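You operate a simulated robot arm through the tools that you are given. There is no shell and no other tool. Be economical: measure what you need, move in short steps, check, and stop when the job is done.

Carry out the task below with a simulated two-armed robot. There is one attempt and no reset: what you move stays moved.

Task
Clamp the bracket on the brown fixture plate and set it on the green mat.
Fine: turn the yellow knob to open first; one hand holds the plate while the other turns the knob.

Only the result counts: the job must be done as asked and must still hold three seconds after the hand-in. Knocking over, shifting, dropping, spilling or breaking anything else fails it.

Robot
Two 7-joint arms with two-finger parallel grippers on one trunk, on a base that drives. Base frame: it is fixed to the floor where the robot stands at the start and does not move with it; the origin is under the middle of the robot, x ahead of it, y to its left, z up; the surface under the hand at the start is at about z = 880. Readings come in mm, rad, newtons and seconds.
The left shoulder is at the start at [70, 163, 1245], the right one opposite. With the tool pointing down near the work surface each hand reaches from about 380 to 880 mm from the robot's upright axis, wherever it stands, measured 20 degrees to its own side. Places, roughly: green mat [600, 300, 900]; red clamp lever [1100, 500, 900]; top of the brown fixture plate [600, 0, 900]; yellow fixture knob [500, 0, 900]. Payload 3.43 kg a hand.
The tool frame of a hand sits at the grasp point between the pads (the TCP): z along the fingers, y along the line on which they close. The tips reach 34 mm beyond it. Largest opening 128 mm; finger width 24, thickness 12; the body of the gripper, 48 by 130 mm, starts 96 mm behind the TCP.
Orientation is told as [roll, pitch, yaw] about the base's x, y, z axes, in that order, counted from this pose: with the fingers straight down and closing along the base's y, the tool's x points along the base's -x, its y along +y and its z along -z.

Tools
- The arms move only by the tool send_rows. It takes "left_deltas", "right_deltas" or both (then of equal length, played together; a hand with none holds still); each is a list of rows, each a list of 7 numbers: the shift along the base's x, y, z in units of 25 mm (1.0 is 25 mm), then the turn, a rotation vector about the base's x, y, z in units of 6 degrees (1.0 is 6 degrees), then the opening, from 0 (shut) to 1 (fully open). In form: [[tx, ty, tz, wx, wy, wz, gripper], ...]. A call has 1 to 20 rows; each row shifts and turns the commanded pose from where the row before left it. A call with a number of a shift or a turn outside -1 to 1 is refused whole. Rows are played at 5 a second. More than 50 mm and 0.15 rad between two rows, or a gripper value outside its range, and nothing of the call is played. Where a pose cannot be reached the arm comes as near as it can. A force on the tool above 40 N (or 10 N above the force at the start of the call, whichever is more), or a blocked arm, ends the call early, and 0.2 s more pass. Each finger travels about 153 mm/s and halts on what it meets, pressing with about 34 N; the grip force reading is that of the motor and also rises with nothing between the fingers. The clock runs only during rows and for 0.2 s after the last one: add rows that do not move to give the fingers time. The reply holds the time, the measured pose of the TCP, the force on the tool along the base axes, the opening and the grip force, in the units named above and with some noise, with the torque about the TCP (base axes, N m) and any sound that the robot's microphone picked up.
- Cameras (640 x 400 px; columns grow to the right, rows downward): "scene" is now at [136.3, 27.4, 1460.1]; the picture's right is [0.16, -0.99, 0.00], its down [-0.61, -0.10, -0.78] and it looks along [0.77, 0.13, -0.62] (base axes); focal length 281 px, centre (320, 200). "left" rides on the left gripper at [76, 11, -160] in its tool frame; the picture's right is [-0.15, 0.99, 0.00], its down [-0.88, -0.13, -0.46] and it looks along [-0.45, -0.07, 0.89] (tool axes); focal length 234 px, centre (320, 200). "right" rides on the right gripper at [76, -11, -160] in its tool frame; the picture's right is [0.15, 0.99, 0.00], its down [-0.88, 0.13, -0.46] and it looks along [-0.45, 0.07, 0.89] (tool axes); focal length 234 px, centre (320, 200). There is no depth. A picture from a camera that has moved, and an enlarged one, comes with that camera's place and axes in the base frame and with its lens. The place of the scene camera against the robot may be out by one fixed shift of up to 25 mm in any direction.
- camera(camera): a new picture of that camera. The clock stands still meanwhile.
- lift_body(by): slides the trunk up (or, below 0, down) by that many mm; the arms and the scene camera ride with it, the base frame stays. It gives what a move gives, with no picture.
- steer(legs): drives the robot by 1 to 6 legs, each [ahead, left, turn to the left] in mm, mm and rad, along the robot's own axes; the way and the turn of a leg run together, so that a leg with both is an arc; at most 1500 mm and 3.142 rad a leg. The arms and the cameras ride along, it lands a little off, and it stops where it bumps. It gives what a move gives.
- head_to(pan, tilt): turns the head with the scene camera to pan (to the left, within 1.501 rad either way) and tilt (down, from -0.506 to 1.204), counted from straight ahead of the robot. It gives what a move gives.
- inspect(camera, box): a new picture of the part [left, top, right, bottom] of that camera's present view, enlarged. The clock stands still meanwhile.
- close_job(): hands the job in; it is judged then, once.

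Go step by step. Nothing tells you exact positions but the pictures and the camera data: compare them with the known pose of the tool, close in by small moves and look again before you grip or let go. The budget is 120 turns and 88 pictures, counting those below and the enlarged ones. Unless the task says otherwise, let go and move clear before handing in, and close with one line.

The tools are called after "Emit:" by a JSON object that holds its "fn" and its "kwargs". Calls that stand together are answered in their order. send_rows: Moves the arms, as the interface text tells. Its arguments: {"type":"object","properties":{"left_deltas":{"type":"array","items":{"type":"array","items":{"type":"number"}}},"right_deltas":{"type":"array","items":{"type":"array","items":{"type":"number"}}}},"required":[]} The other tools are called the same way: lift_body (by) slides the trunk up or down; steer (legs) drives the base; head_to (pan, tilt) turns the head that bears the scene camera; camera (camera) takes a picture; inspect (camera, box) takes an enlarged picture of a part of a camera's view; close_job () hands the job in.

At the start:

```text
time_s: 0.0
left_tool_pos: [441.6, 276.1, 1215.4]
left_orientation: [-0.002, 0.002, 0.001]
left_force: [0.5, -0.4, -0.4]
left_wrist_torque: [0.04, -0.02, -0.01]
left_gripper_width: 128.3
left_finger_force: 0.2
right_tool_pos: [506.3, -127.8, 1195.7]
right_orientation: [0.001, 0.0, -0.001]
right_force: [0.7, -0.1, -1.0]
right_wrist_torque: [0.01, 0.02, 0.01]
right_gripper_width: 128.2
right_finger_force: 0.0
trunk travel left (down, up): [-725.0, 215.0]
robot x, y, heading: [2.0, -0.8, 0.001]
head pan, tilt: [0.164, 0.672]
```

scene: 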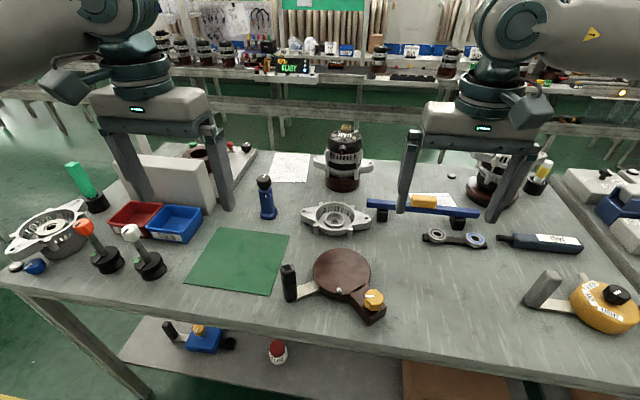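
right: 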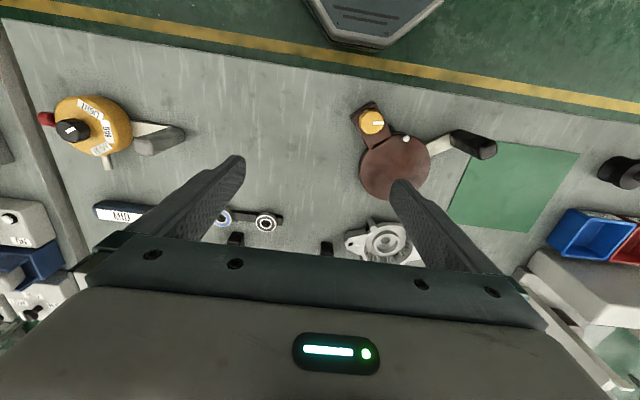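
left: 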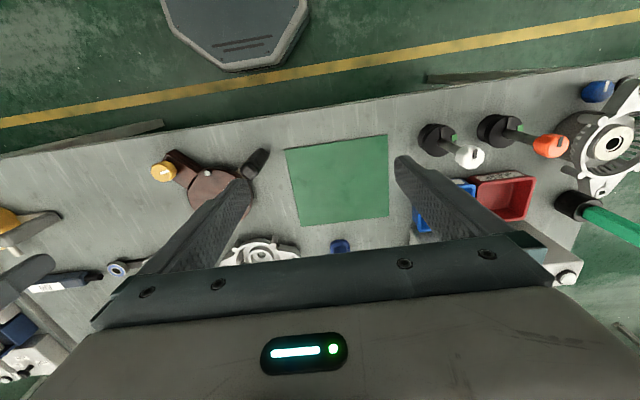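

I see the brown plate with its yellow knob near the middle, the green mat to its left and several silver parts that could be the bracket. I'll look closer before I move anything.

Emit:
{"fn": "inspect", "kwargs": {"camera": "scene", "box": [260, 180, 420, 330]}}

Emit:
{"fn": "inspect", "kwargs": {"camera": "scene", "box": [360, 170, 640, 345]}}

Emit:
{"fn": "inspect", "kwargs": {"camera": "scene", "box": [0, 120, 280, 295]}}

Emit:
{"fn": "inspect", "kwargs": {"camera": "right", "box": [320, 80, 520, 270]}}

```text
2.67 times, centred on (340, 255) of scene
camera zoom: at [136.3, 27.4, 1460.1], right [0.16, -0.99, 0.0], down [-0.61, -0.1, -0.78], along [0.77, 0.13, -0.62], focal length 750 px, centre (267, 53)
```

zoom: 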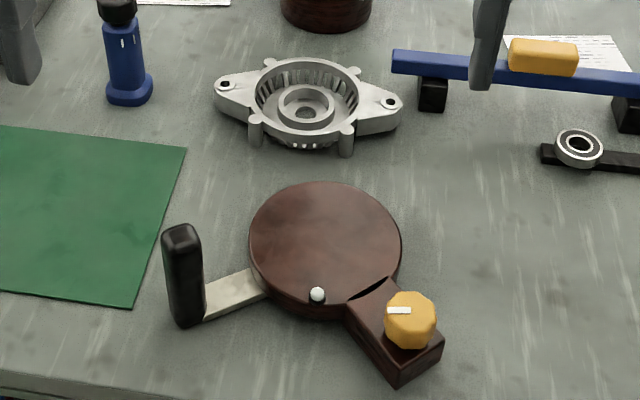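

```text
2.29 times, centred on (500, 258) of scene
camera zoom: at [136.3, 27.4, 1460.1], right [0.16, -0.99, 0.0], down [-0.61, -0.1, -0.78], along [0.77, 0.13, -0.62], focal length 642 px, centre (-91, 69)
```

zoom: 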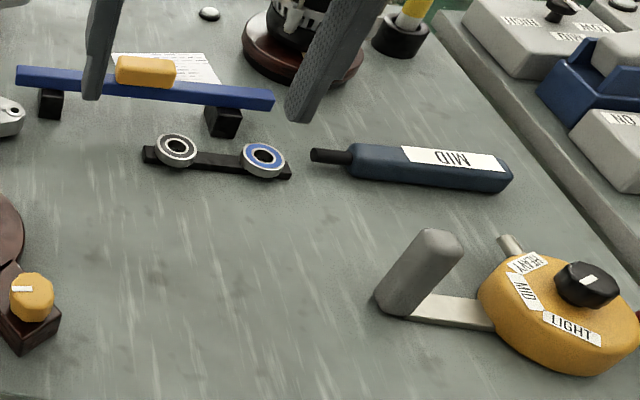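

```text
2.29 times, centred on (140, 208) of scene
camera zoom: at [136.3, 27.4, 1460.1], right [0.16, -0.99, 0.0], down [-0.61, -0.1, -0.78], along [0.77, 0.13, -0.62], focal length 642 px, centre (731, 183)
```

zoom: 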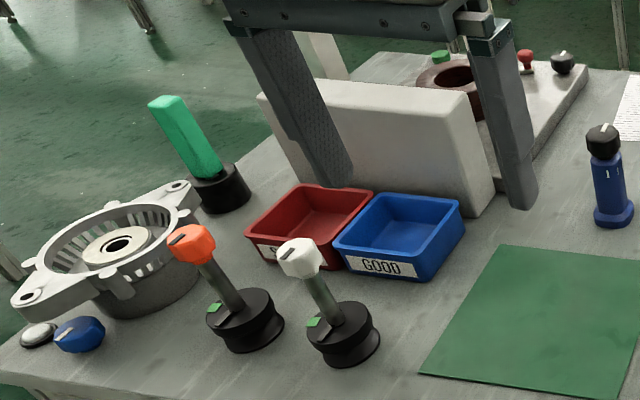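

```text
2.11 times, centred on (420, 175) of right
camera zoom: at [429.8, -139.6, 1354.2], right [-0.15, 0.99, 0.0], down [0.88, 0.13, 0.46], along [0.45, 0.07, -0.89], focal length 493 px, centre (110, 253)
```

zoom: 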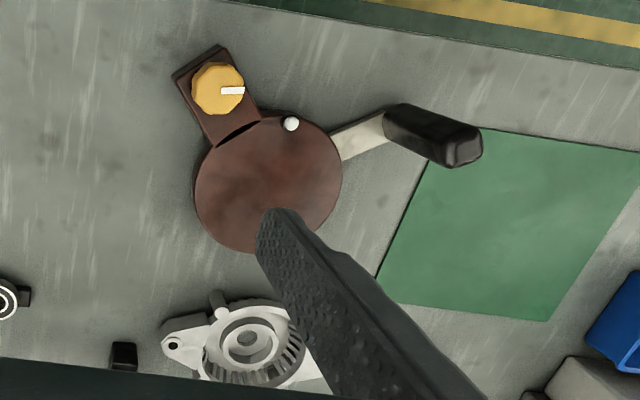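

The silver end bracket lies just beyond the plate, and the plate has a black handle. Next I'll look at the area of the red clamp lever, far left.

Emit:
{"fn": "head_to", "kwargs": {"pan": 0.45, "tilt": 0.55}}

Emit:
{"fn": "inspect", "kwargs": {"camera": "scene", "box": [200, 80, 480, 255]}}

```text
time_s: 0.8
left_tool_pos: [441.0, 276.9, 1217.7]
left_orientation: [-0.002, 0.003, -0.001]
left_force: [0.6, 0.0, 0.5]
left_wrist_torque: [0.0, -0.02, 0.02]
left_gripper_width: 128.0
left_finger_force: 0.0
right_tool_pos: [504.8, -128.4, 1194.7]
right_orientation: [0.0, 0.0, 0.0]
right_force: [-0.8, 0.9, 0.6]
right_wrist_torque: [0.0, 0.01, 0.0]
right_gripper_width: 128.0
right_finger_force: 0.1
trunk travel left (down, up): [-725.0, 215.0]
robot x, y, heading: [-1.1, 3.2, -0.001]
head pan, tilt: [0.45, 0.55]
```

```text
2.29 times, centred on (340, 168) of scene
camera zoom: at [132.3, 52.4, 1470.9], right [0.43, -0.9, 0.0], down [-0.47, -0.23, -0.85], along [0.77, 0.37, -0.52], focal length 642 px, centre (274, 274)
```

zoom: 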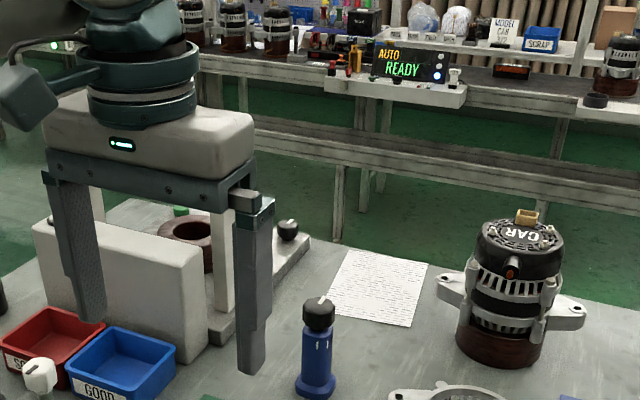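

The far-left station (white frame, brown ring) looks unrelated. I put the plate centre at about (559, 33), the knob at about (480, -40), and the upright handle post at about (491, 152). I'll bring the right hand above the knob and look from close up.

Emit:
{"fn": "send_rows", "kwargs": {"right_deltas": [[-0.2, 0.7, -1, 0, 0, 0, 1], [-0.2, 0.7, -1, 0, 0, 0, 1], [-0.2, 0.7, -1, 0, 0, 0, 1], [-0.2, 0.7, -1, 0, 0, 0, 1], [-0.2, 0.7, -0.6, 0, 0, 0, 1], [0, 0, 0, 0, 0, 0, 1]]}}

Emit:
{"fn": "camera", "kwargs": {"camera": "right"}}

Emit:
{"fn": "head_to", "kwargs": {"pan": 0.1, "tilt": 0.8}}

Emit:
{"fn": "camera", "kwargs": {"camera": "scene"}}

```text
time_s: 2.2
left_tool_pos: [442.7, 275.8, 1216.5]
left_orientation: [-0.001, -0.001, 0.001]
left_force: [0.8, 0.4, 0.2]
left_wrist_torque: [0.03, 0.03, 0.0]
left_gripper_width: 127.8
left_finger_force: 0.1
right_tool_pos: [480.9, -38.9, 1081.1]
right_orientation: [0.001, -0.001, 0.0]
right_force: [0.0, 0.1, -0.3]
right_wrist_torque: [0.01, 0.01, 0.02]
right_gripper_width: 128.0
right_finger_force: 0.0
trunk travel left (down, up): [-725.0, 215.0]
robot x, y, heading: [0.3, 1.9, -0.001]
head pan, tilt: [0.45, 0.55]
```

```text
79 pictures are left
camera right: at [405.1, -51.4, 1240.3], right [-0.15, 0.99, 0.0], down [0.88, 0.13, 0.46], along [0.45, 0.07, -0.89], focal length 234 px, centre (320, 200)
```

right: 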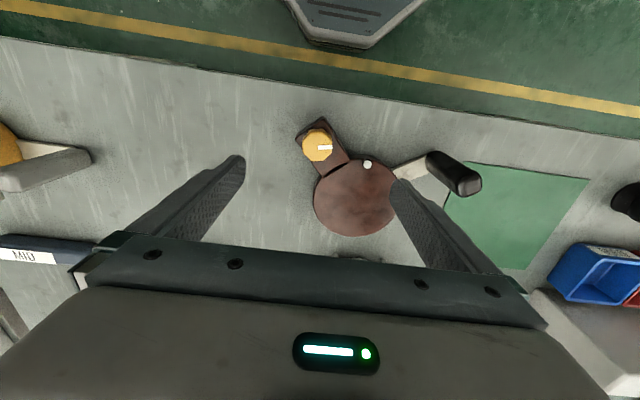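

```text
time_s: 3.0
left_tool_pos: [441.4, 276.8, 1216.5]
left_orientation: [-0.001, 0.002, -0.002]
left_force: [-0.3, 1.1, 0.2]
left_wrist_torque: [0.0, 0.0, -0.03]
left_gripper_width: 128.0
left_finger_force: 0.2
right_tool_pos: [482.2, -39.2, 1081.2]
right_orientation: [0.0, 0.0, 0.0]
right_force: [0.2, -0.2, 0.3]
right_wrist_torque: [-0.01, -0.01, -0.01]
right_gripper_width: 127.9
right_finger_force: 0.0
trunk travel left (down, up): [-725.0, 215.0]
robot x, y, heading: [1.1, -1.4, -0.0]
head pan, tilt: [0.099, 0.799]
```

```text
78 pictures are left
camera scene: at [131.8, 21.6, 1449.6], right [0.1, -0.99, 0.0], down [-0.71, -0.07, -0.7], along [0.69, 0.07, -0.72], focal length 281 px, centre (320, 200)
```

scene: 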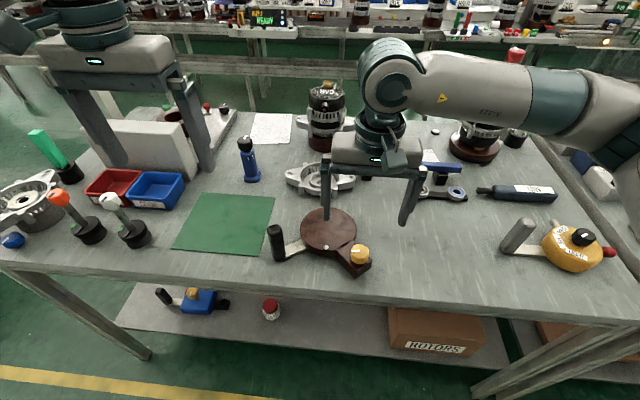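

I'll enlarge both views to locate the plate, knob and pin.

Emit:
{"fn": "inspect", "kwargs": {"camera": "right", "box": [280, 100, 500, 250]}}

Emit:
{"fn": "inspect", "kwargs": {"camera": "scene", "box": [250, 140, 410, 290]}}

```text
2.67 times, centred on (390, 175) of right
camera zoom: at [405.5, -51.0, 1240.4], right [-0.15, 0.99, 0.0], down [0.88, 0.13, 0.46], along [0.45, 0.07, -0.89], focal length 624 px, centre (133, 267)
```

zoom: 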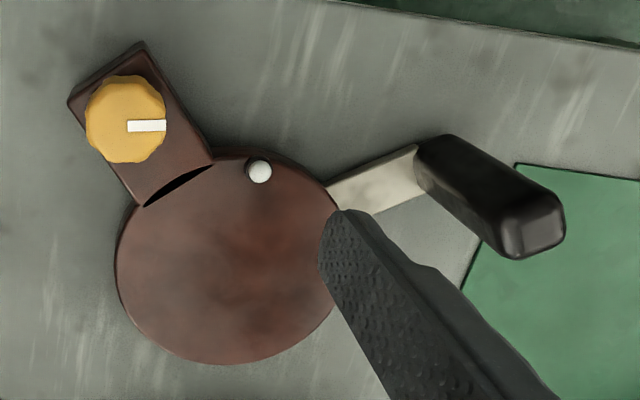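

```text
2.67 times, centred on (330, 215) of scene
camera zoom: at [131.8, 21.6, 1449.6], right [0.1, -0.99, 0.0], down [-0.71, -0.07, -0.7], along [0.69, 0.07, -0.72], focal length 750 px, centre (293, 160)
```

zoom: 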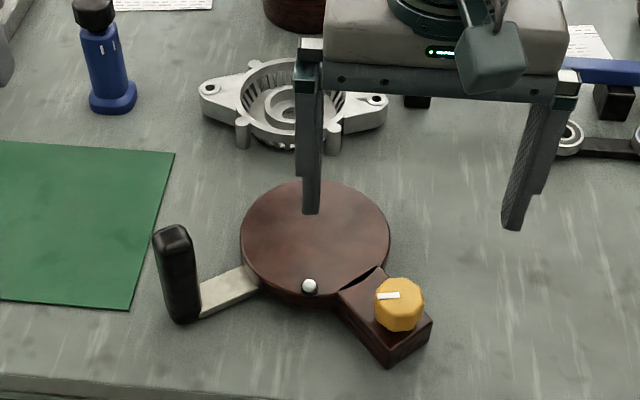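

The disc centre is about (560, 31) with a radius of about 67. The knob is at about (483, -42), the white pin at about (504, 36), and the bracket at about (738, 73). I'll send the right hand over the bracket to see its shape and orientation.

Emit:
{"fn": "send_rows", "kwargs": {"right_deltas": [[0.9, 0.5, 0, 0, 0, 0, 1], [0.9, 0.5, 0, 0, 0, 0, 1], [0.9, 0.5, 0, 0, 0, 0, 1], [0.9, 0.5, 0, 0, 0, 0, 1], [0.9, 0.5, 0, 0, 0, 0, 1], [0.9, 0.5, 0, 0, 0, 0, 1], [0.9, 0.5, 0, 0, 0, 0, 1], [0.9, 0.5, 0, 0, 0, 0, 1], [0, 0, 0, 0, 0, 0, 1]]}}

Emit:
{"fn": "camera", "kwargs": {"camera": "right"}}

```text
time_s: 5.0
left_tool_pos: [441.6, 276.5, 1218.5]
left_orientation: [0.0, 0.002, 0.0]
left_force: [-0.6, -0.7, -0.2]
left_wrist_torque: [-0.03, 0.02, -0.01]
left_gripper_width: 128.0
left_finger_force: 0.1
right_tool_pos: [659.2, 59.2, 1080.3]
right_orientation: [0.001, 0.001, 0.0]
right_force: [0.6, 0.1, 0.2]
right_wrist_torque: [0.01, 0.0, -0.02]
right_gripper_width: 127.9
right_finger_force: 0.0
trunk travel left (down, up): [-725.0, 215.0]
robot x, y, heading: [-2.2, -2.6, -0.001]
head pan, tilt: [0.099, 0.799]
```

```text
75 pictures are left
camera right: at [584.7, 47.0, 1240.6], right [-0.15, 0.99, 0.0], down [0.88, 0.13, 0.46], along [0.45, 0.07, -0.89], focal length 234 px, centre (320, 200)
```

right: 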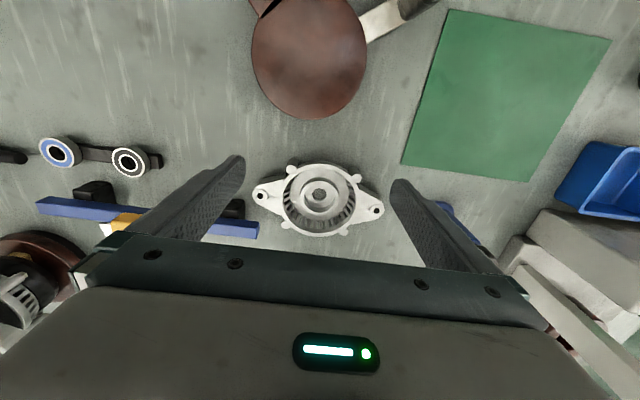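

Emit:
{"fn": "inspect", "kwargs": {"camera": "right", "box": [240, 150, 400, 250]}}

```text
4.00 times, centred on (320, 200) of right
camera zoom: at [584.7, 47.0, 1240.6], right [-0.15, 0.99, 0.0], down [0.88, 0.13, 0.46], along [0.45, 0.07, -0.89], focal length 937 px, centre (320, 200)
```

zoom: 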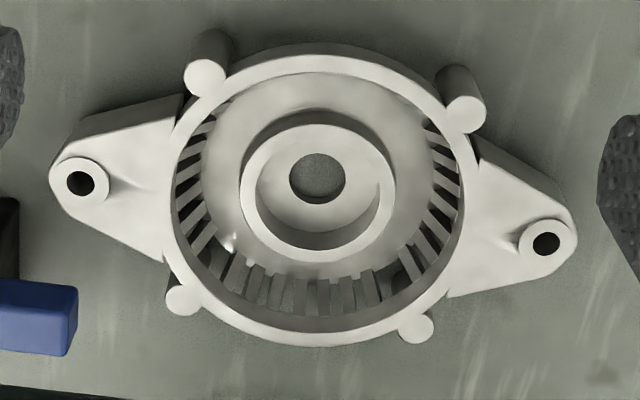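

The bracket sits at about (751, 72) with its ears along y, and its ring is about 109 mm across. Next I'll look hard at the pin, the slot and the knob, and at the finished units for orientation hints.

Emit:
{"fn": "inspect", "kwargs": {"camera": "scene", "box": [295, 200, 385, 285]}}

Emit:
{"fn": "inspect", "kwargs": {"camera": "scene", "box": [270, 70, 390, 210]}}

Emit:
{"fn": "inspect", "kwargs": {"camera": "scene", "box": [130, 270, 300, 340]}}

```text
4.71 times, centred on (340, 242) of scene
camera zoom: at [131.5, 20.7, 1449.6], right [0.1, -1.0, 0.0], down [-0.71, -0.07, -0.7], along [0.69, 0.07, -0.72], focal length 1323 px, centre (226, 0)
```

zoom: 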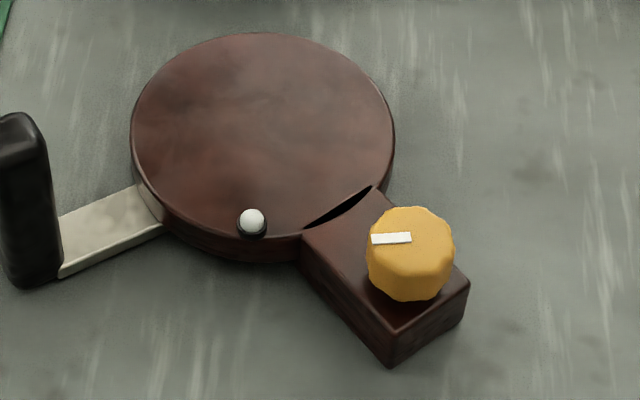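

```text
2.86 times, centred on (330, 140) of scene
camera zoom: at [131.5, 20.7, 1449.6], right [0.1, -1.0, 0.0], down [-0.71, -0.07, -0.7], along [0.69, 0.07, -0.72], focal length 803 px, centre (291, 371)
```

zoom: 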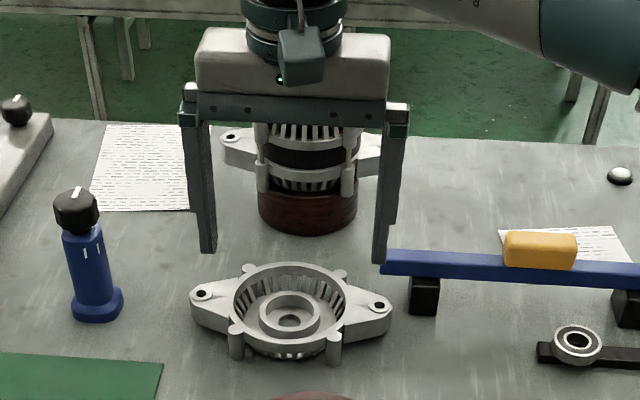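

```text
3.76 times, centred on (215, 305) of scene
camera zoom: at [131.5, 20.7, 1449.6], right [0.1, -1.0, 0.0], down [-0.71, -0.07, -0.7], along [0.69, 0.07, -0.72], focal length 1058 px, centre (715, -195)
```

zoom: 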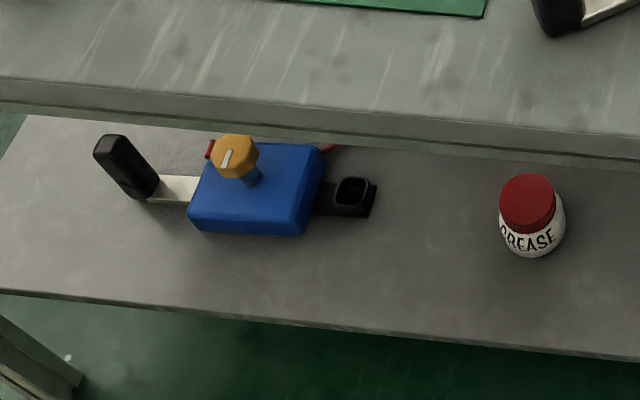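

The white ball sits in a black ring on the disc edge, so it looks like an indicator lamp. I'll move the right hand back above the knob and the left hand above the handle post.

Emit:
{"fn": "send_rows", "kwargs": {"right_deltas": [[-0.9, -0.5, 0, 0, 0, 0, 1], [-0.9, -0.5, 0, 0, 0, 0, 1], [-0.9, -0.5, 0, 0, 0, 0, 1], [-0.9, -0.5, 0, 0, 0, 0, 1], [-0.9, -0.5, 0, 0, 0, 0, 1], [-0.9, -0.5, 0, 0, 0, 0, 1], [-0.9, -0.5, 0, 0, 0, 0, 1], [-0.75, -0.55, 0, 0, 0, 0, 1], [0, 0, 0, 0, 0, 0, 1]], "left_deltas": [[0, 0, 0, 0, 0, 0, 1], [0, 0, 0, 0, 0, 0, 1], [0, 0, 0, 0, 0, 0, 1], [0.3, -0.8, -0.9, 0, 0, 0, 1], [0.3, -0.8, -0.9, 0, 0, 0, 1], [0.3, -0.8, -0.9, 0, 0, 0, 1], [0.3, -0.8, -0.9, 0, 0, 0, 1], [0.3, -0.8, -0.9, 0, 0, 0, 1], [0, 0, 0, 0, 0, 0, 1]]}}

Emit:
{"fn": "inspect", "kwargs": {"camera": "left", "box": [220, 60, 420, 240]}}

Emit:
{"fn": "inspect", "kwargs": {"camera": "right", "box": [280, 100, 440, 250]}}

```text
time_s: 7.0
left_tool_pos: [479.4, 175.6, 1103.5]
left_orientation: [-0.001, -0.001, -0.001]
left_force: [-0.2, 1.2, -0.6]
left_wrist_torque: [-0.03, -0.02, 0.0]
left_gripper_width: 128.3
left_finger_force: 0.1
right_tool_pos: [483.9, -39.8, 1079.9]
right_orientation: [0.001, 0.0, 0.001]
right_force: [-0.7, 0.2, 0.7]
right_wrist_torque: [0.01, 0.01, -0.01]
right_gripper_width: 127.9
right_finger_force: 0.0
trunk travel left (down, up): [-725.0, 215.0]
robot x, y, heading: [0.8, -0.7, -0.0]
head pan, tilt: [0.099, 0.799]
```

```text
2.22 times, centred on (320, 150) of left
camera zoom: at [404.8, 187.5, 1263.7], right [0.15, 0.99, 0.0], down [0.88, -0.13, 0.46], along [0.45, -0.07, -0.89], focal length 520 px, centre (320, 311)
```

zoom: 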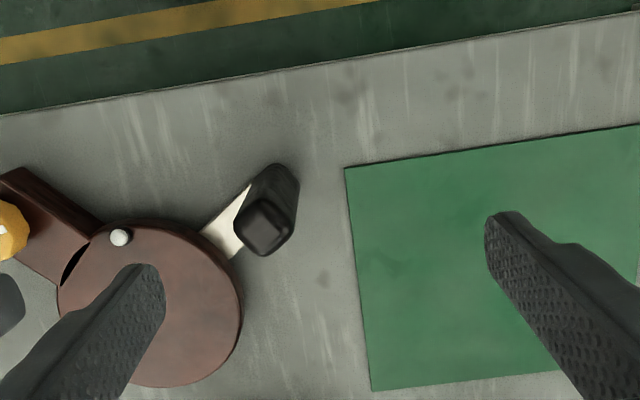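

```text
2.67 times, centred on (360, 175) of right
camera zoom: at [407.9, -51.1, 1239.5], right [-0.15, 0.99, 0.0], down [0.88, 0.13, 0.46], along [0.45, 0.07, -0.89], focal length 624 px, centre (213, 267)
```

zoom: 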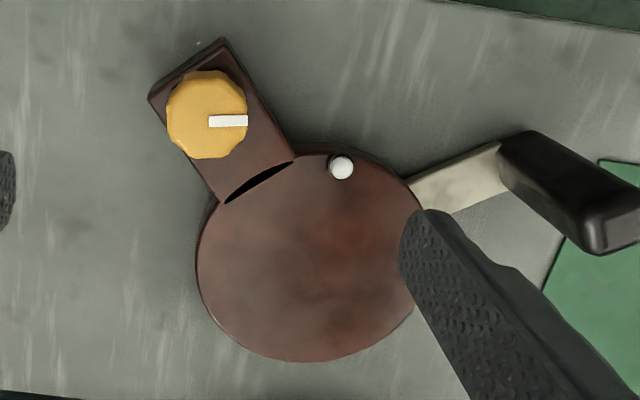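

The handle post stands at about (493, 141) with its top near z 974, aligned with its arm at roughly 31° from y. The knob top is at about (479, -43) and z about 940. I'll pre-pose both hands above these.

Emit:
{"fn": "send_rows", "kwargs": {"left_deltas": [[0.07, -0.17, -0.4, 0, 0, 0.65, 0.5], [0.07, -0.17, -0.4, 0, 0, 0.65, 0.5], [0.07, -0.17, -0.4, 0, 0, 0.65, 0.5], [0.07, -0.17, -0.4, 0, 0, 0.65, 0.5], [0.07, -0.17, -0.4, 0, 0, 0.65, 0.5], [0.07, -0.17, -0.4, 0, 0, 0.65, 0.5], [0.07, -0.17, -0.4, 0, 0, 0.65, 0.5], [0.06, -0.18, -0.4, 0, 0, 0.65, 0.5], [0, 0, 0, 0, 0, 0, 0.5]], "right_deltas": [[-0.02, -0.01, -0.4, 0, 0, -0.95, 0.6], [-0.02, -0.01, -0.4, 0, 0, -0.95, 0.6], [-0.02, -0.01, -0.4, 0, 0, -0.95, 0.6], [-0.02, -0.01, -0.4, 0, 0, -0.95, 0.6], [-0.02, -0.01, -0.4, 0, 0, -0.95, 0.6], [-0.02, -0.01, -0.4, 0, 0, -0.95, 0.6], [-0.02, -0.01, -0.4, 0, 0, -0.95, 0.6], [-0.02, -0.01, -0.4, 0, 0, -0.95, 0.6], [0, 0, 0, 0, 0, 0, 0.6]]}}

Emit:
{"fn": "camera", "kwargs": {"camera": "left"}}

Emit:
{"fn": "camera", "kwargs": {"camera": "right"}}

Emit:
{"fn": "inspect", "kwargs": {"camera": "scene", "box": [240, 170, 420, 290]}}

```text
time_s: 9.0
left_tool_pos: [493.1, 143.1, 1023.4]
left_orientation: [-0.002, 0.001, 0.547]
left_force: [-0.2, -0.8, -0.3]
left_wrist_torque: [-0.01, -0.05, 0.0]
left_gripper_width: 63.8
left_finger_force: 0.1
right_tool_pos: [481.2, -44.0, 999.0]
right_orientation: [0.001, 0.0, -0.798]
right_force: [-0.4, -0.4, -0.7]
right_wrist_torque: [0.02, 0.01, 0.05]
right_gripper_width: 76.4
right_finger_force: 0.1
trunk travel left (down, up): [-725.0, 215.0]
robot x, y, heading: [-2.0, -3.8, 0.002]
head pan, tilt: [0.099, 0.799]
```

```text
68 pictures are left
camera left: at [423.8, 113.1, 1182.8], right [-0.39, 0.92, 0.0], down [0.82, 0.35, 0.46], along [0.42, 0.18, -0.89], focal length 234 px, centre (320, 200)
```

left: 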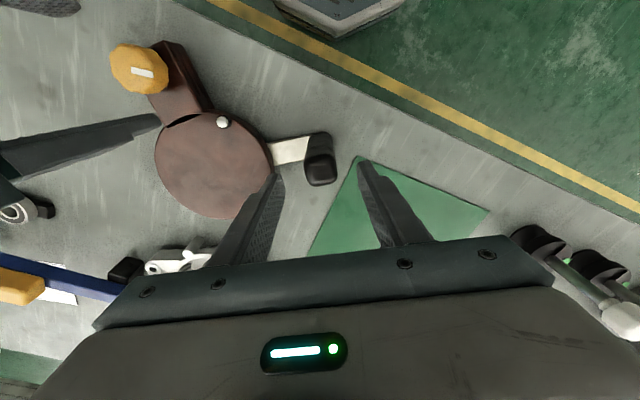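

```text
67 pictures are left
camera right: at [419.9, 2.1, 1158.8], right [0.61, 0.8, 0.0], down [0.71, -0.54, 0.46], along [0.36, -0.28, -0.89], focal length 234 px, centre (320, 200)
```

right: 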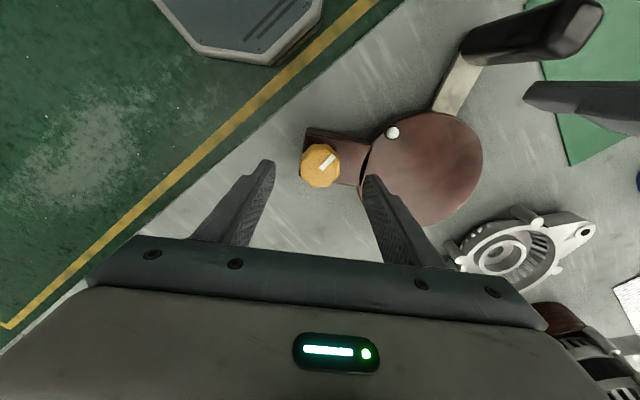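

```text
3.33 times, centred on (330, 230) of scene
camera zoom: at [131.5, 21.4, 1449.6], right [0.1, -1.0, 0.0], down [-0.71, -0.07, -0.7], along [0.69, 0.07, -0.72], focal length 937 px, centre (287, 100)
```

zoom: 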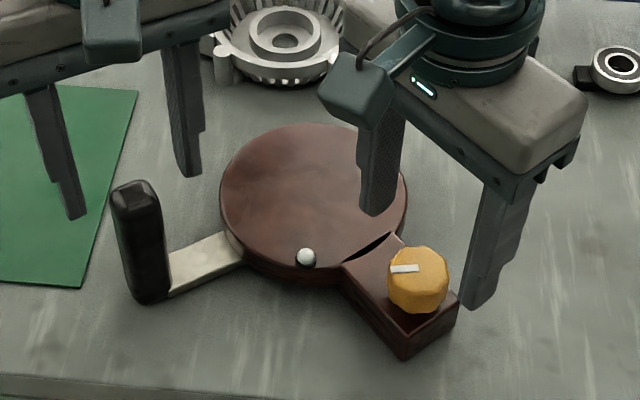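

Both hands are well centred over the post and the knob. I'll lower them, stay clear of the surfaces, then grip the post with the left hand.

Emit:
{"fn": "send_rows", "kwargs": {"left_deltas": [[0.02, 0, -0.8, 0, 0, 0, 0.5], [0.02, 0, -0.8, 0, 0, 0, 0.5], [0, 0, -0.8, 0, 0, 0, 0.5], [0, 0, -0.8, 0, 0, 0, 0.5], [0, 0, 0, 0, 0, 0, 0.5]], "right_deltas": [[-0.03, 0.01, -0.45, 0, 0, 0, 0.6], [-0.02, 0, -0.45, 0, 0, 0, 0.6], [0, 0, -0.45, 0, 0, 0, 0.6], [0, 0, -0.35, 0, 0, 0, 0.6], [0, 0, 0, 0, 0, 0, 0.6]]}}

Emit:
{"fn": "inspect", "kwargs": {"camera": "scene", "box": [240, 170, 420, 290]}}

Emit:
{"fn": "inspect", "kwargs": {"camera": "right", "box": [180, 80, 480, 270]}}

Emit:
{"fn": "inspect", "kwargs": {"camera": "left", "box": [180, 80, 480, 270]}}

```text
time_s: 10.2
left_tool_pos: [494.7, 141.5, 943.7]
left_orientation: [-0.002, 0.0, 0.544]
left_force: [-0.5, 0.3, -0.6]
left_wrist_torque: [-0.01, 0.02, 0.03]
left_gripper_width: 63.9
left_finger_force: 0.1
right_tool_pos: [478.5, -42.3, 958.6]
right_orientation: [0.0, 0.0, -0.796]
right_force: [0.5, -0.1, -0.1]
right_wrist_torque: [-0.02, -0.01, -0.01]
right_gripper_width: 76.9
right_finger_force: 0.0
trunk travel left (down, up): [-725.0, 215.0]
robot x, y, heading: [-1.5, 1.1, -0.001]
head pan, tilt: [0.099, 0.799]
```

```text
3.33 times, centred on (330, 230) of scene
camera zoom: at [131.5, 21.2, 1449.6], right [0.1, -1.0, 0.0], down [-0.71, -0.07, -0.7], along [0.69, 0.07, -0.72], focal length 937 px, centre (287, 100)
```

zoom: 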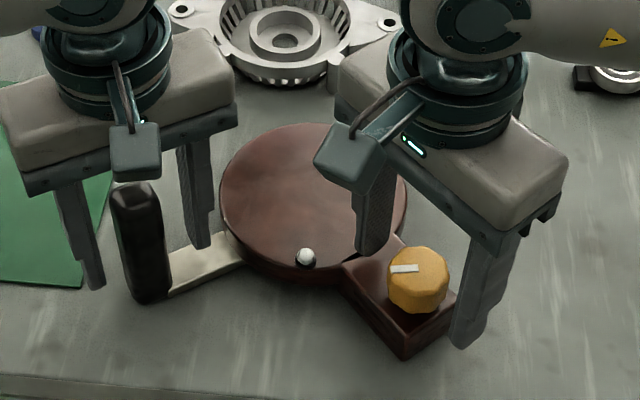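

```text
2.11 times, centred on (330, 175) of right
camera zoom: at [417.0, 2.6, 1117.9], right [0.61, 0.8, 0.0], down [0.71, -0.54, 0.46], along [0.36, -0.28, -0.89], focal length 493 px, centre (299, 253)
```

zoom: 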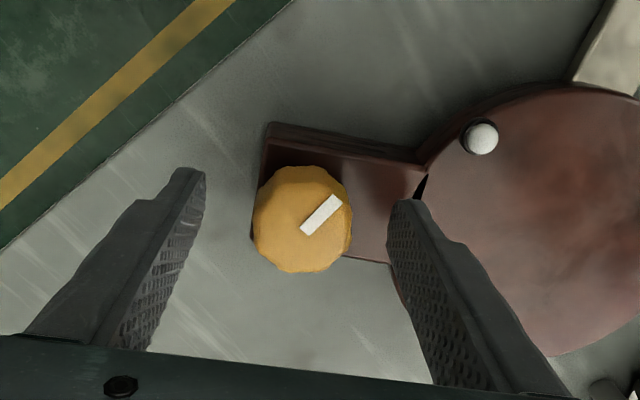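

```text
2.11 times, centred on (330, 175) of left
camera zoom: at [424.6, 112.1, 1103.1], right [-0.39, 0.92, 0.0], down [0.82, 0.35, 0.46], along [0.42, 0.17, -0.89], focal length 493 px, centre (299, 253)
```

zoom: 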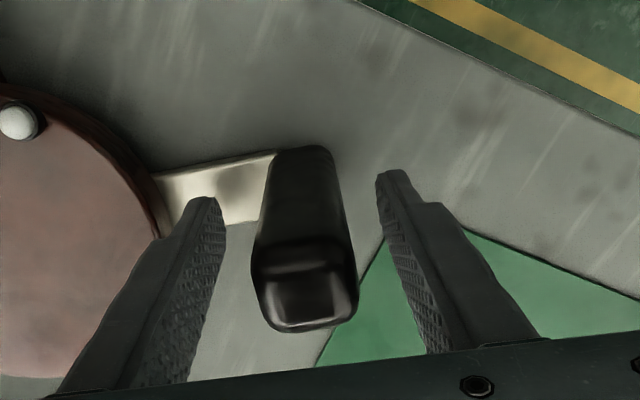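

The post is centred between the left fingers and the knob between the right ones. I'll close the left grip on the post and lower the right hand slightly.

Emit:
{"fn": "send_rows", "kwargs": {"left_deltas": [[0, 0, 0, 0, 0, 0, 0.3], [0, 0, 0, 0, 0, 0, 0.15], [0, 0, 0, 0, 0, 0, 0], [0, 0, 0, 0, 0, 0, 0], [0, 0, 0, 0, 0, 0, 0]], "right_deltas": [[0, 0, -0.1, 0, 0, 0, 0.6], [0, 0, -0.1, 0, 0, 0, 0.6], [0, 0, -0.1, 0, 0, 0, 0.6], [0, 0, 0, 0, 0, 0, 0.6], [0, 0, 0, 0, 0, 0, 0.6]]}}

Emit:
{"fn": "inspect", "kwargs": {"camera": "scene", "box": [240, 190, 420, 290]}}

```text
time_s: 11.4
left_tool_pos: [495.7, 142.3, 943.6]
left_orientation: [-0.002, 0.0, 0.544]
left_force: [-0.4, 1.3, 2.9]
left_wrist_torque: [0.77, 0.07, 0.06]
left_gripper_width: 29.9
left_finger_force: 34.9
right_tool_pos: [478.4, -42.7, 951.4]
right_orientation: [0.0, 0.0, -0.797]
right_force: [0.7, -0.2, 0.1]
right_wrist_torque: [0.01, 0.01, -0.02]
right_gripper_width: 77.0
right_finger_force: 0.0
trunk travel left (down, up): [-725.0, 215.0]
robot x, y, heading: [2.9, 1.4, -0.001]
head pan, tilt: [0.099, 0.799]
```

```text
3.56 times, centred on (330, 240) of scene
camera zoom: at [131.5, 21.4, 1449.6], right [0.1, -1.0, 0.0], down [-0.71, -0.07, -0.7], along [0.69, 0.07, -0.72], focal length 999 px, centre (284, 58)
```

zoom: 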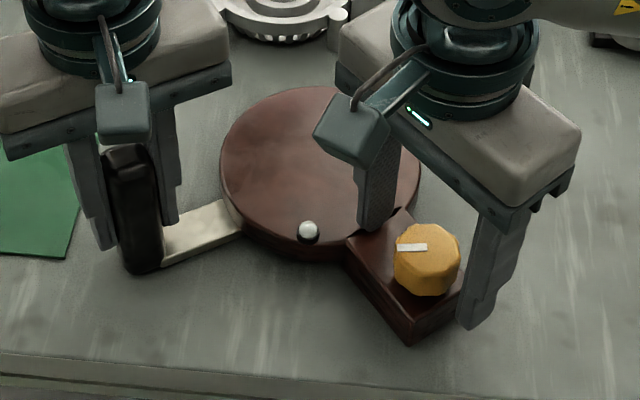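

The left hand holds the post (30 mm wide). Next I'll close the right hand on the knob and see the reaction.

Emit:
{"fn": "send_rows", "kwargs": {"right_deltas": [[0, 0, 0, 0, 0, 0, 0.45], [0, 0, 0, 0, 0, 0, 0.36], [0, 0, 0, 0, 0, 0, 0.2], [0, 0, 0, 0, 0, 0, 0.2], [0, 0, 0, 0, 0, 0, 0.2]], "left_deltas": [[0, 0, 0, 0, 0, 0, 0], [0, 0, 0, 0, 0, 0, 0], [0, 0, 0, 0, 0, 0, 0], [0, 0, 0, 0, 0, 0, 0], [0, 0, 0, 0, 0, 0, 0]]}}

```text
time_s: 12.6
left_tool_pos: [494.2, 143.3, 944.1]
left_orientation: [0.001, -0.001, 0.548]
left_force: [11.6, 33.6, 0.8]
left_wrist_torque: [-1.32, 0.11, 0.9]
left_gripper_width: 29.9
left_finger_force: 33.7
right_tool_pos: [477.5, -44.8, 951.2]
right_orientation: [-0.005, -0.003, -0.798]
right_force: [-15.4, -35.6, 3.2]
right_wrist_torque: [0.25, 0.67, 0.54]
right_gripper_width: 39.1
right_finger_force: 33.8
trunk travel left (down, up): [-725.0, 215.0]
robot x, y, heading: [1.9, -2.0, 0.0]
head pan, tilt: [0.099, 0.799]
```

Gripping off-centre put a side load on the hands. I'll shift the right hand about 2 mm to relieve it.

Emit:
{"fn": "send_rows", "kwargs": {"right_deltas": [[-0.02, -0.05, 0, 0, 0, 0, 0.2], [-0.02, -0.05, 0, 0, 0, 0, 0.2], [0, 0, 0, 0, 0, 0, 0.2]], "left_deltas": [[0, 0, 0, 0, 0, 0, 0], [0, 0, 0, 0, 0, 0, 0], [0, 0, 0, 0, 0, 0, 0]]}}

```text
time_s: 13.4
left_tool_pos: [494.8, 143.2, 943.2]
left_orientation: [0.0, 0.0, 0.545]
left_force: [7.2, 29.5, 1.7]
left_wrist_torque: [0.18, -0.68, 0.72]
left_gripper_width: 30.2
left_finger_force: 34.1
right_tool_pos: [477.4, -45.8, 950.5]
right_orientation: [0.0, -0.003, -0.799]
right_force: [-7.2, -25.4, 3.1]
right_wrist_torque: [-0.44, -0.03, 0.49]
right_gripper_width: 38.8
right_finger_force: 34.2
trunk travel left (down, up): [-725.0, 215.0]
robot x, y, heading: [-0.2, 0.2, -0.006]
head pan, tilt: [0.099, 0.799]
```

Emit:
{"fn": "send_rows", "kwargs": {"right_deltas": [[-0.02, -0.08, 0, 0, 0, 0, 0.2], [-0.02, -0.08, 0, 0, 0, 0, 0.2], [0, -0.08, 0, 0, 0, 0, 0.2], [0, 0, 0, 0, 0, 0, 0.2]], "left_deltas": [[0, 0, 0, 0, 0, 0, 0], [0, 0, 0, 0, 0, 0, 0], [0, 0, 0, 0, 0, 0, 0], [0, 0, 0, 0, 0, 0, 0]]}}

```text
time_s: 14.4
left_tool_pos: [492.5, 139.9, 944.4]
left_orientation: [-0.005, 0.003, 0.542]
left_force: [-0.3, -16.6, 0.6]
left_wrist_torque: [1.8, 0.18, 0.47]
left_gripper_width: 30.1
left_finger_force: 33.7
right_tool_pos: [476.8, -48.5, 951.5]
right_orientation: [0.005, 0.005, -0.795]
right_force: [-0.4, 20.3, 2.4]
right_wrist_torque: [-0.19, 0.07, -0.01]
right_gripper_width: 38.8
right_finger_force: 34.1
trunk travel left (down, up): [-725.0, 215.0]
robot x, y, heading: [1.0, 1.3, -0.001]
head pan, tilt: [0.099, 0.799]
```

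I overshot slightly. I'll go back about 2.5 mm, then try turning counter-clockwise a little.

Emit:
{"fn": "send_rows", "kwargs": {"right_deltas": [[0, 0.1, 0, 0, 0, 0, 0.2], [0, 0, 0, 0, 0, 0.6, 0.2], [0, 0, 0, 0, 0, 0.6, 0.2], [0, 0, 0, 0, 0, 0.6, 0.2], [0, 0, 0, 0, 0, 0, 0.2]], "left_deltas": [[0, 0, 0, 0, 0, 0, 0], [0, 0, 0, 0, 0, 0, 0], [0, 0, 0, 0, 0, 0, 0], [0, 0, 0, 0, 0, 0, 0], [0, 0, 0, 0, 0, 0, 0]]}}

Emit:
{"fn": "inspect", "kwargs": {"camera": "right", "box": [180, 80, 480, 270]}}

```text
time_s: 15.6
left_tool_pos: [495.6, 140.0, 943.3]
left_orientation: [-0.002, 0.003, 0.542]
left_force: [-4.0, -26.9, 0.4]
left_wrist_torque: [1.03, 0.56, -0.11]
left_gripper_width: 30.0
left_finger_force: 33.9
right_tool_pos: [476.3, -49.3, 950.2]
right_orientation: [0.002, -0.001, -0.607]
right_force: [4.1, 23.7, 4.5]
right_wrist_torque: [0.04, -0.25, -0.16]
right_gripper_width: 37.9
right_finger_force: 34.0
trunk travel left (down, up): [-725.0, 215.0]
robot x, y, heading: [1.8, 1.5, 0.001]
head pan, tilt: [0.099, 0.799]
```

```text
2.11 times, centred on (330, 175) of right
camera zoom: at [408.1, -16.0, 1109.6], right [0.44, 0.9, 0.0], down [0.8, -0.4, 0.46], along [0.41, -0.2, -0.89], focal length 493 px, centre (299, 253)
```

zoom: 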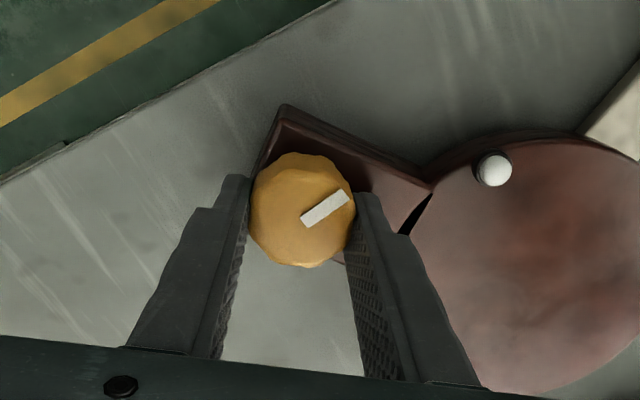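

The knob did not follow the counter-clockwise turn; the pads slipped. I'll recentre and try clockwise instead.

Emit:
{"fn": "send_rows", "kwargs": {"right_deltas": [[0, 0.09, 0, 0, 0, 0, 0.2], [0, 0, 0, 0, 0, -0.6, 0.2], [0, 0, 0, 0, 0, -0.6, 0.2], [0, 0, 0, 0, 0, -0.6, 0.2], [0, 0, 0, 0, 0, -0.6, 0.2], [0, 0, 0, 0, 0, -0.6, 0.2], [0, 0, 0, 0, 0, 0, 0.2]], "left_deltas": [[0, 0, 0, 0, 0, 0, 0], [0, 0, 0, 0, 0, 0, 0], [0, 0, 0, 0, 0, 0, 0], [0, 0, 0, 0, 0, 0, 0], [0, 0, 0, 0, 0, 0, 0], [0, 0, 0, 0, 0, 0, 0], [0, 0, 0, 0, 0, 0, 0]]}}

Emit:
{"fn": "inspect", "kwargs": {"camera": "right", "box": [180, 80, 480, 270]}}

```text
time_s: 17.2
left_tool_pos: [495.6, 142.1, 943.7]
left_orientation: [0.001, -0.001, 0.545]
left_force: [2.5, 10.5, 5.2]
left_wrist_torque: [-1.08, 0.7, -0.11]
left_gripper_width: 29.8
left_finger_force: 33.9
right_tool_pos: [476.3, -47.7, 948.9]
right_orientation: [-0.004, -0.003, -0.925]
right_force: [-5.0, -12.3, -1.0]
right_wrist_torque: [-0.19, 0.11, 0.59]
right_gripper_width: 39.1
right_finger_force: 33.9
trunk travel left (down, up): [-725.0, 215.0]
robot x, y, heading: [0.8, 1.9, 0.003]
head pan, tilt: [0.099, 0.799]
```

```text
2.11 times, centred on (330, 175) of right
camera zoom: at [422.1, 5.8, 1108.6], right [0.7, 0.71, 0.0], down [0.64, -0.62, 0.46], along [0.32, -0.32, -0.89], focal length 493 px, centre (299, 253)
```

zoom: 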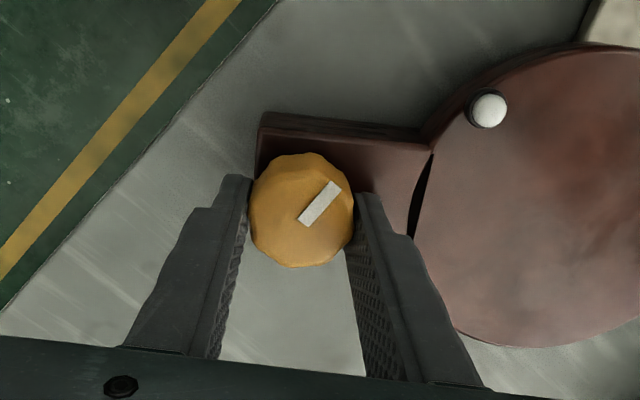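

The knob looks 12-sided (38 mm flats), and it slipped at about 0.6 N m clockwise, which may be the closed stop. I'll reseat on the flats, a bit deeper, and try counter-clockwise further.

Emit:
{"fn": "send_rows", "kwargs": {"right_deltas": [[0, 0, 0, 0, 0, 0, 0.4], [0, 0, -0.1, 0, 0, 1, 0.4], [0, 0, -0.1, 0, 0, 1, 0.4], [0, 0.0, 0, 0, 0, 1, 0.4], [0, 0, 0, 0, 0, 0, 0.2], [0, 0, 0, 0, 0, 0, 0.2], [0, 0, 0, 0, 0, 0, 0.2]], "left_deltas": [[0, 0, 0, 0, 0, 0, 0], [0, 0, 0, 0, 0, 0, 0], [0, 0, 0, 0, 0, 0, 0], [0, 0, 0, 0, 0, 0, 0], [0, 0, 0, 0, 0, 0, 0], [0, 0, 0, 0, 0, 0, 0], [0, 0, 0, 0, 0, 0, 0]]}}

```text
time_s: 18.6
left_tool_pos: [493.0, 142.3, 943.4]
left_orientation: [0.0, 0.002, 0.545]
left_force: [-1.0, 1.6, 6.6]
left_wrist_torque: [-0.7, 1.03, 0.04]
left_gripper_width: 29.9
left_finger_force: 34.5
right_tool_pos: [475.6, -47.2, 947.5]
right_orientation: [0.002, -0.003, -0.606]
right_force: [-2.8, -3.1, 9.3]
right_wrist_torque: [-0.64, 0.18, -0.12]
right_gripper_width: 38.3
right_finger_force: 33.8
trunk travel left (down, up): [-725.0, 215.0]
robot x, y, heading: [-0.4, -2.2, -0.003]
head pan, tilt: [0.099, 0.799]
stopped in row 6 (right hand): the force on the tool passed its limit at 41 N (the readings are from after the stop); the commanded pose is now the measured one
```

The fingers are near the block top and seated on the flats at low side load. I'll lift 1.5 mm and turn counter-clockwise.

Emit:
{"fn": "send_rows", "kwargs": {"right_deltas": [[0, 0, 0.08, 0, 0, 0, 0.2], [0, 0, 0, 0, 0, 0.6, 0.2], [0, 0, 0, 0, 0, 0.6, 0.2], [0, 0, 0, 0, 0, 0.6, 0.2], [0, 0, 0, 0, 0, 0.6, 0.2], [0, 0, 0, 0, 0, 0, 0.2]], "left_deltas": [[0, 0, 0, 0, 0, 0, 0], [0, 0, 0, 0, 0, 0, 0], [0, 0, 0, 0, 0, 0, 0], [0, 0, 0, 0, 0, 0, 0], [0, 0, 0, 0, 0, 0, 0], [0, 0, 0, 0, 0, 0, 0]]}}

Emit:
{"fn": "inspect", "kwargs": {"camera": "right", "box": [180, 80, 480, 270]}}

```text
time_s: 20.0
left_tool_pos: [494.7, 141.2, 943.6]
left_orientation: [-0.001, 0.002, 0.545]
left_force: [-5.7, -8.8, 21.6]
left_wrist_torque: [-1.41, 0.51, -0.47]
left_gripper_width: 30.1
left_finger_force: 34.0
right_tool_pos: [475.5, -47.0, 948.0]
right_orientation: [0.003, 0.0, -0.352]
right_force: [4.9, 13.3, -9.5]
right_wrist_torque: [-0.39, 0.0, -0.07]
right_gripper_width: 38.3
right_finger_force: 34.1
trunk travel left (down, up): [-725.0, 215.0]
robot x, y, heading: [1.6, 2.8, 0.004]
head pan, tilt: [0.099, 0.799]
```

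```text
2.11 times, centred on (330, 175) of right
camera zoom: at [401.1, -31.9, 1108.2], right [0.2, 0.98, 0.0], down [0.87, -0.18, 0.46], along [0.45, -0.09, -0.89], focal length 493 px, centre (299, 253)
```

zoom: 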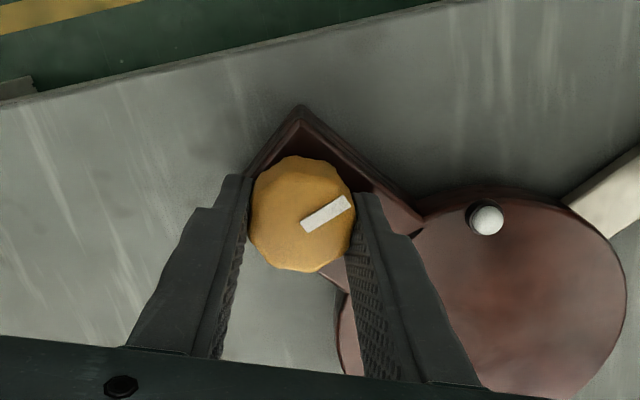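

The knob follows the gripper counter-clockwise now at low torque. I'll keep turning.

Emit:
{"fn": "send_rows", "kwargs": {"right_deltas": [[0, 0.03, -0.05, 0, 0, 0.8, 0.2], [0, 0, 0, 0, 0, 0.8, 0.2], [0, 0, 0, 0, 0, 0.8, 0.2], [0, 0, 0, 0, 0, 0.8, 0.2], [0, 0, 0, 0, 0, 0.8, 0.2], [0, 0, 0, 0, 0, 0, 0.2]], "left_deltas": [[0, 0, 0, 0, 0, 0, 0], [0, 0, 0, 0, 0, 0, 0], [0, 0, 0, 0, 0, 0, 0], [0, 0, 0, 0, 0, 0, 0], [0, 0, 0, 0, 0, 0, 0], [0, 0, 0, 0, 0, 0, 0]]}}

Emit:
{"fn": "inspect", "kwargs": {"camera": "right", "box": [180, 80, 480, 270]}}

```text
time_s: 21.4
left_tool_pos: [495.4, 140.0, 945.2]
left_orientation: [-0.003, 0.003, 0.543]
left_force: [-3.7, -24.8, 26.5]
left_wrist_torque: [-0.16, 0.35, -0.89]
left_gripper_width: 29.8
left_finger_force: 33.5
right_tool_pos: [476.0, -44.0, 948.5]
right_orientation: [0.003, -0.002, 0.066]
right_force: [8.0, 30.0, -4.5]
right_wrist_torque: [-0.31, -0.36, -0.12]
right_gripper_width: 38.3
right_finger_force: 33.9
trunk travel left (down, up): [-725.0, 215.0]
robot x, y, heading: [-1.5, 1.4, 0.0]
head pan, tilt: [0.099, 0.799]
```

```text
2.11 times, centred on (330, 175) of right
camera zoom: at [400.6, -62.4, 1108.1], right [-0.21, 0.98, 0.0], down [0.87, 0.19, 0.46], along [0.45, 0.1, -0.89], focal length 493 px, centre (299, 253)
```

zoom: 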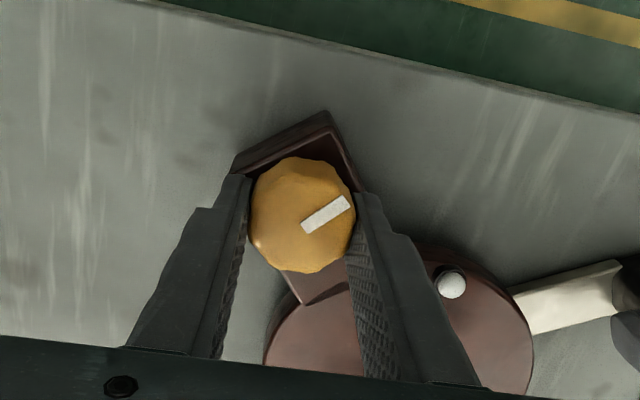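

About 38° turned so far. I'll ease the side load and continue.

Emit:
{"fn": "send_rows", "kwargs": {"right_deltas": [[0, 0.08, 0, 0, 0, 0, 0.2], [0, 0.04, 0, 0, 0, 0.8, 0.2], [0, 0, 0, 0, 0, 0.8, 0.2], [0, 0, 0, 0, 0, 0.8, 0.2], [0, 0, 0, 0, 0, 0.8, 0.2], [0, 0, 0, 0, 0, 0.8, 0.2], [0, 0, 0, 0, 0, 0, 0.2]], "left_deltas": [[0, 0, 0, 0, 0, 0, 0], [0, 0, 0, 0, 0, 0, 0], [0, 0, 0, 0, 0, 0, 0], [0, 0, 0, 0, 0, 0, 0], [0, 0, 0, 0, 0, 0, 0], [0, 0, 0, 0, 0, 0, 0], [0, 0, 0, 0, 0, 0, 0]]}}

Emit:
{"fn": "inspect", "kwargs": {"camera": "right", "box": [180, 80, 480, 270]}}

```text
time_s: 23.0
left_tool_pos: [494.8, 141.4, 944.4]
left_orientation: [0.0, 0.0, 0.546]
left_force: [7.5, -24.4, 10.9]
left_wrist_torque: [0.83, -0.7, 0.68]
left_gripper_width: 29.7
left_finger_force: 34.3
right_tool_pos: [475.8, -43.5, 948.1]
right_orientation: [0.004, -0.005, 0.485]
right_force: [-4.1, 21.2, 10.7]
right_wrist_torque: [0.1, 0.63, -0.06]
right_gripper_width: 37.9
right_finger_force: 33.9
trunk travel left (down, up): [-725.0, 215.0]
robot x, y, heading: [-1.2, 3.0, -0.001]
head pan, tilt: [0.099, 0.799]
```

```text
2.11 times, centred on (330, 175) of right
camera zoom: at [414.2, -89.9, 1107.5], right [-0.59, 0.81, 0.0], down [0.72, 0.52, 0.46], along [0.37, 0.27, -0.89], focal length 493 px, centre (299, 253)
```

zoom: 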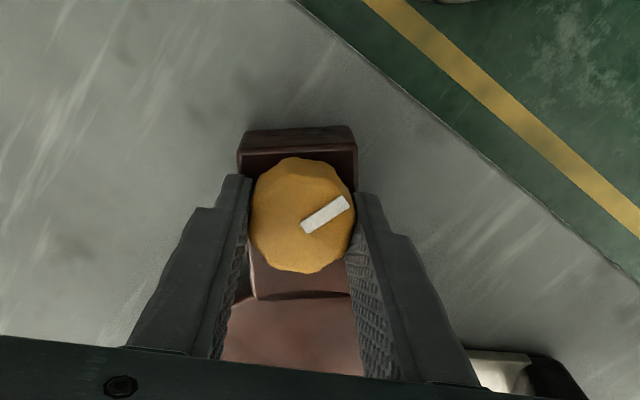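

About 62° turned so far, still free, so I'll continue.

Emit:
{"fn": "send_rows", "kwargs": {"right_deltas": [[0, 0.06, 0, 0, 0, 0, 0.2], [0, 0.03, 0, 0, 0, 0.8, 0.2], [0, 0, 0, 0, 0, 0.8, 0.2], [0, 0, 0, 0, 0, 0.8, 0.2], [0, 0, 0, 0, 0, 0.8, 0.2], [0, 0, 0, 0, 0, 0.8, 0.2], [0, 0, 0, 0, 0, 0.6, 0.2], [0, 0, 0, 0, 0, 0, 0.2]], "left_deltas": [[0, 0, 0, 0, 0, 0, 0], [0, 0, 0, 0, 0, 0, 0], [0, 0, 0, 0, 0, 0, 0], [0, 0, 0, 0, 0, 0, 0], [0, 0, 0, 0, 0, 0, 0], [0, 0, 0, 0, 0, 0, 0], [0, 0, 0, 0, 0, 0, 0], [0, 0, 0, 0, 0, 0, 0]]}}

Emit:
{"fn": "inspect", "kwargs": {"camera": "right", "box": [180, 80, 480, 270]}}

Emit:
{"fn": "inspect", "kwargs": {"camera": "scene", "box": [240, 190, 420, 290]}}

```text
time_s: 24.8
left_tool_pos: [493.9, 140.1, 943.6]
left_orientation: [0.0, 0.0, 0.545]
left_force: [-0.2, -9.0, 15.0]
left_wrist_torque: [-0.52, -0.06, 1.15]
left_gripper_width: 30.4
left_finger_force: 34.1
right_tool_pos: [476.2, -41.3, 948.3]
right_orientation: [0.003, 0.001, 0.967]
right_force: [-3.4, 6.1, 0.9]
right_wrist_torque: [-0.18, 0.19, -0.56]
right_gripper_width: 39.0
right_finger_force: 34.3
trunk travel left (down, up): [-725.0, 215.0]
robot x, y, heading: [-1.1, 1.0, 0.005]
head pan, tilt: [0.099, 0.799]
```

```text
2.11 times, centred on (330, 175) of right
camera zoom: at [441.9, -111.2, 1107.5], right [-0.9, 0.44, 0.0], down [0.39, 0.8, 0.46], along [0.2, 0.41, -0.89], focal length 493 px, centre (299, 253)
```

zoom: 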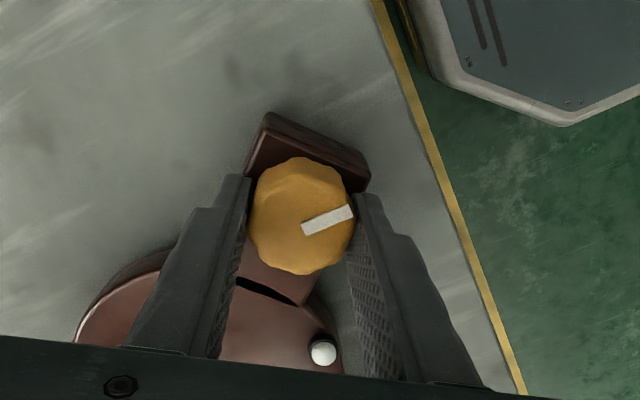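

```text
3.56 times, centred on (330, 240) of scene
camera zoom: at [130.2, 20.4, 1449.6], right [0.1, -1.0, 0.0], down [-0.71, -0.07, -0.7], along [0.69, 0.07, -0.72], focal length 999 px, centre (284, 58)
```

zoom: 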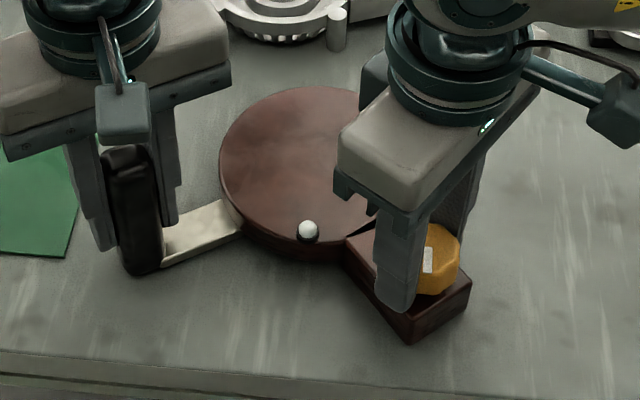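

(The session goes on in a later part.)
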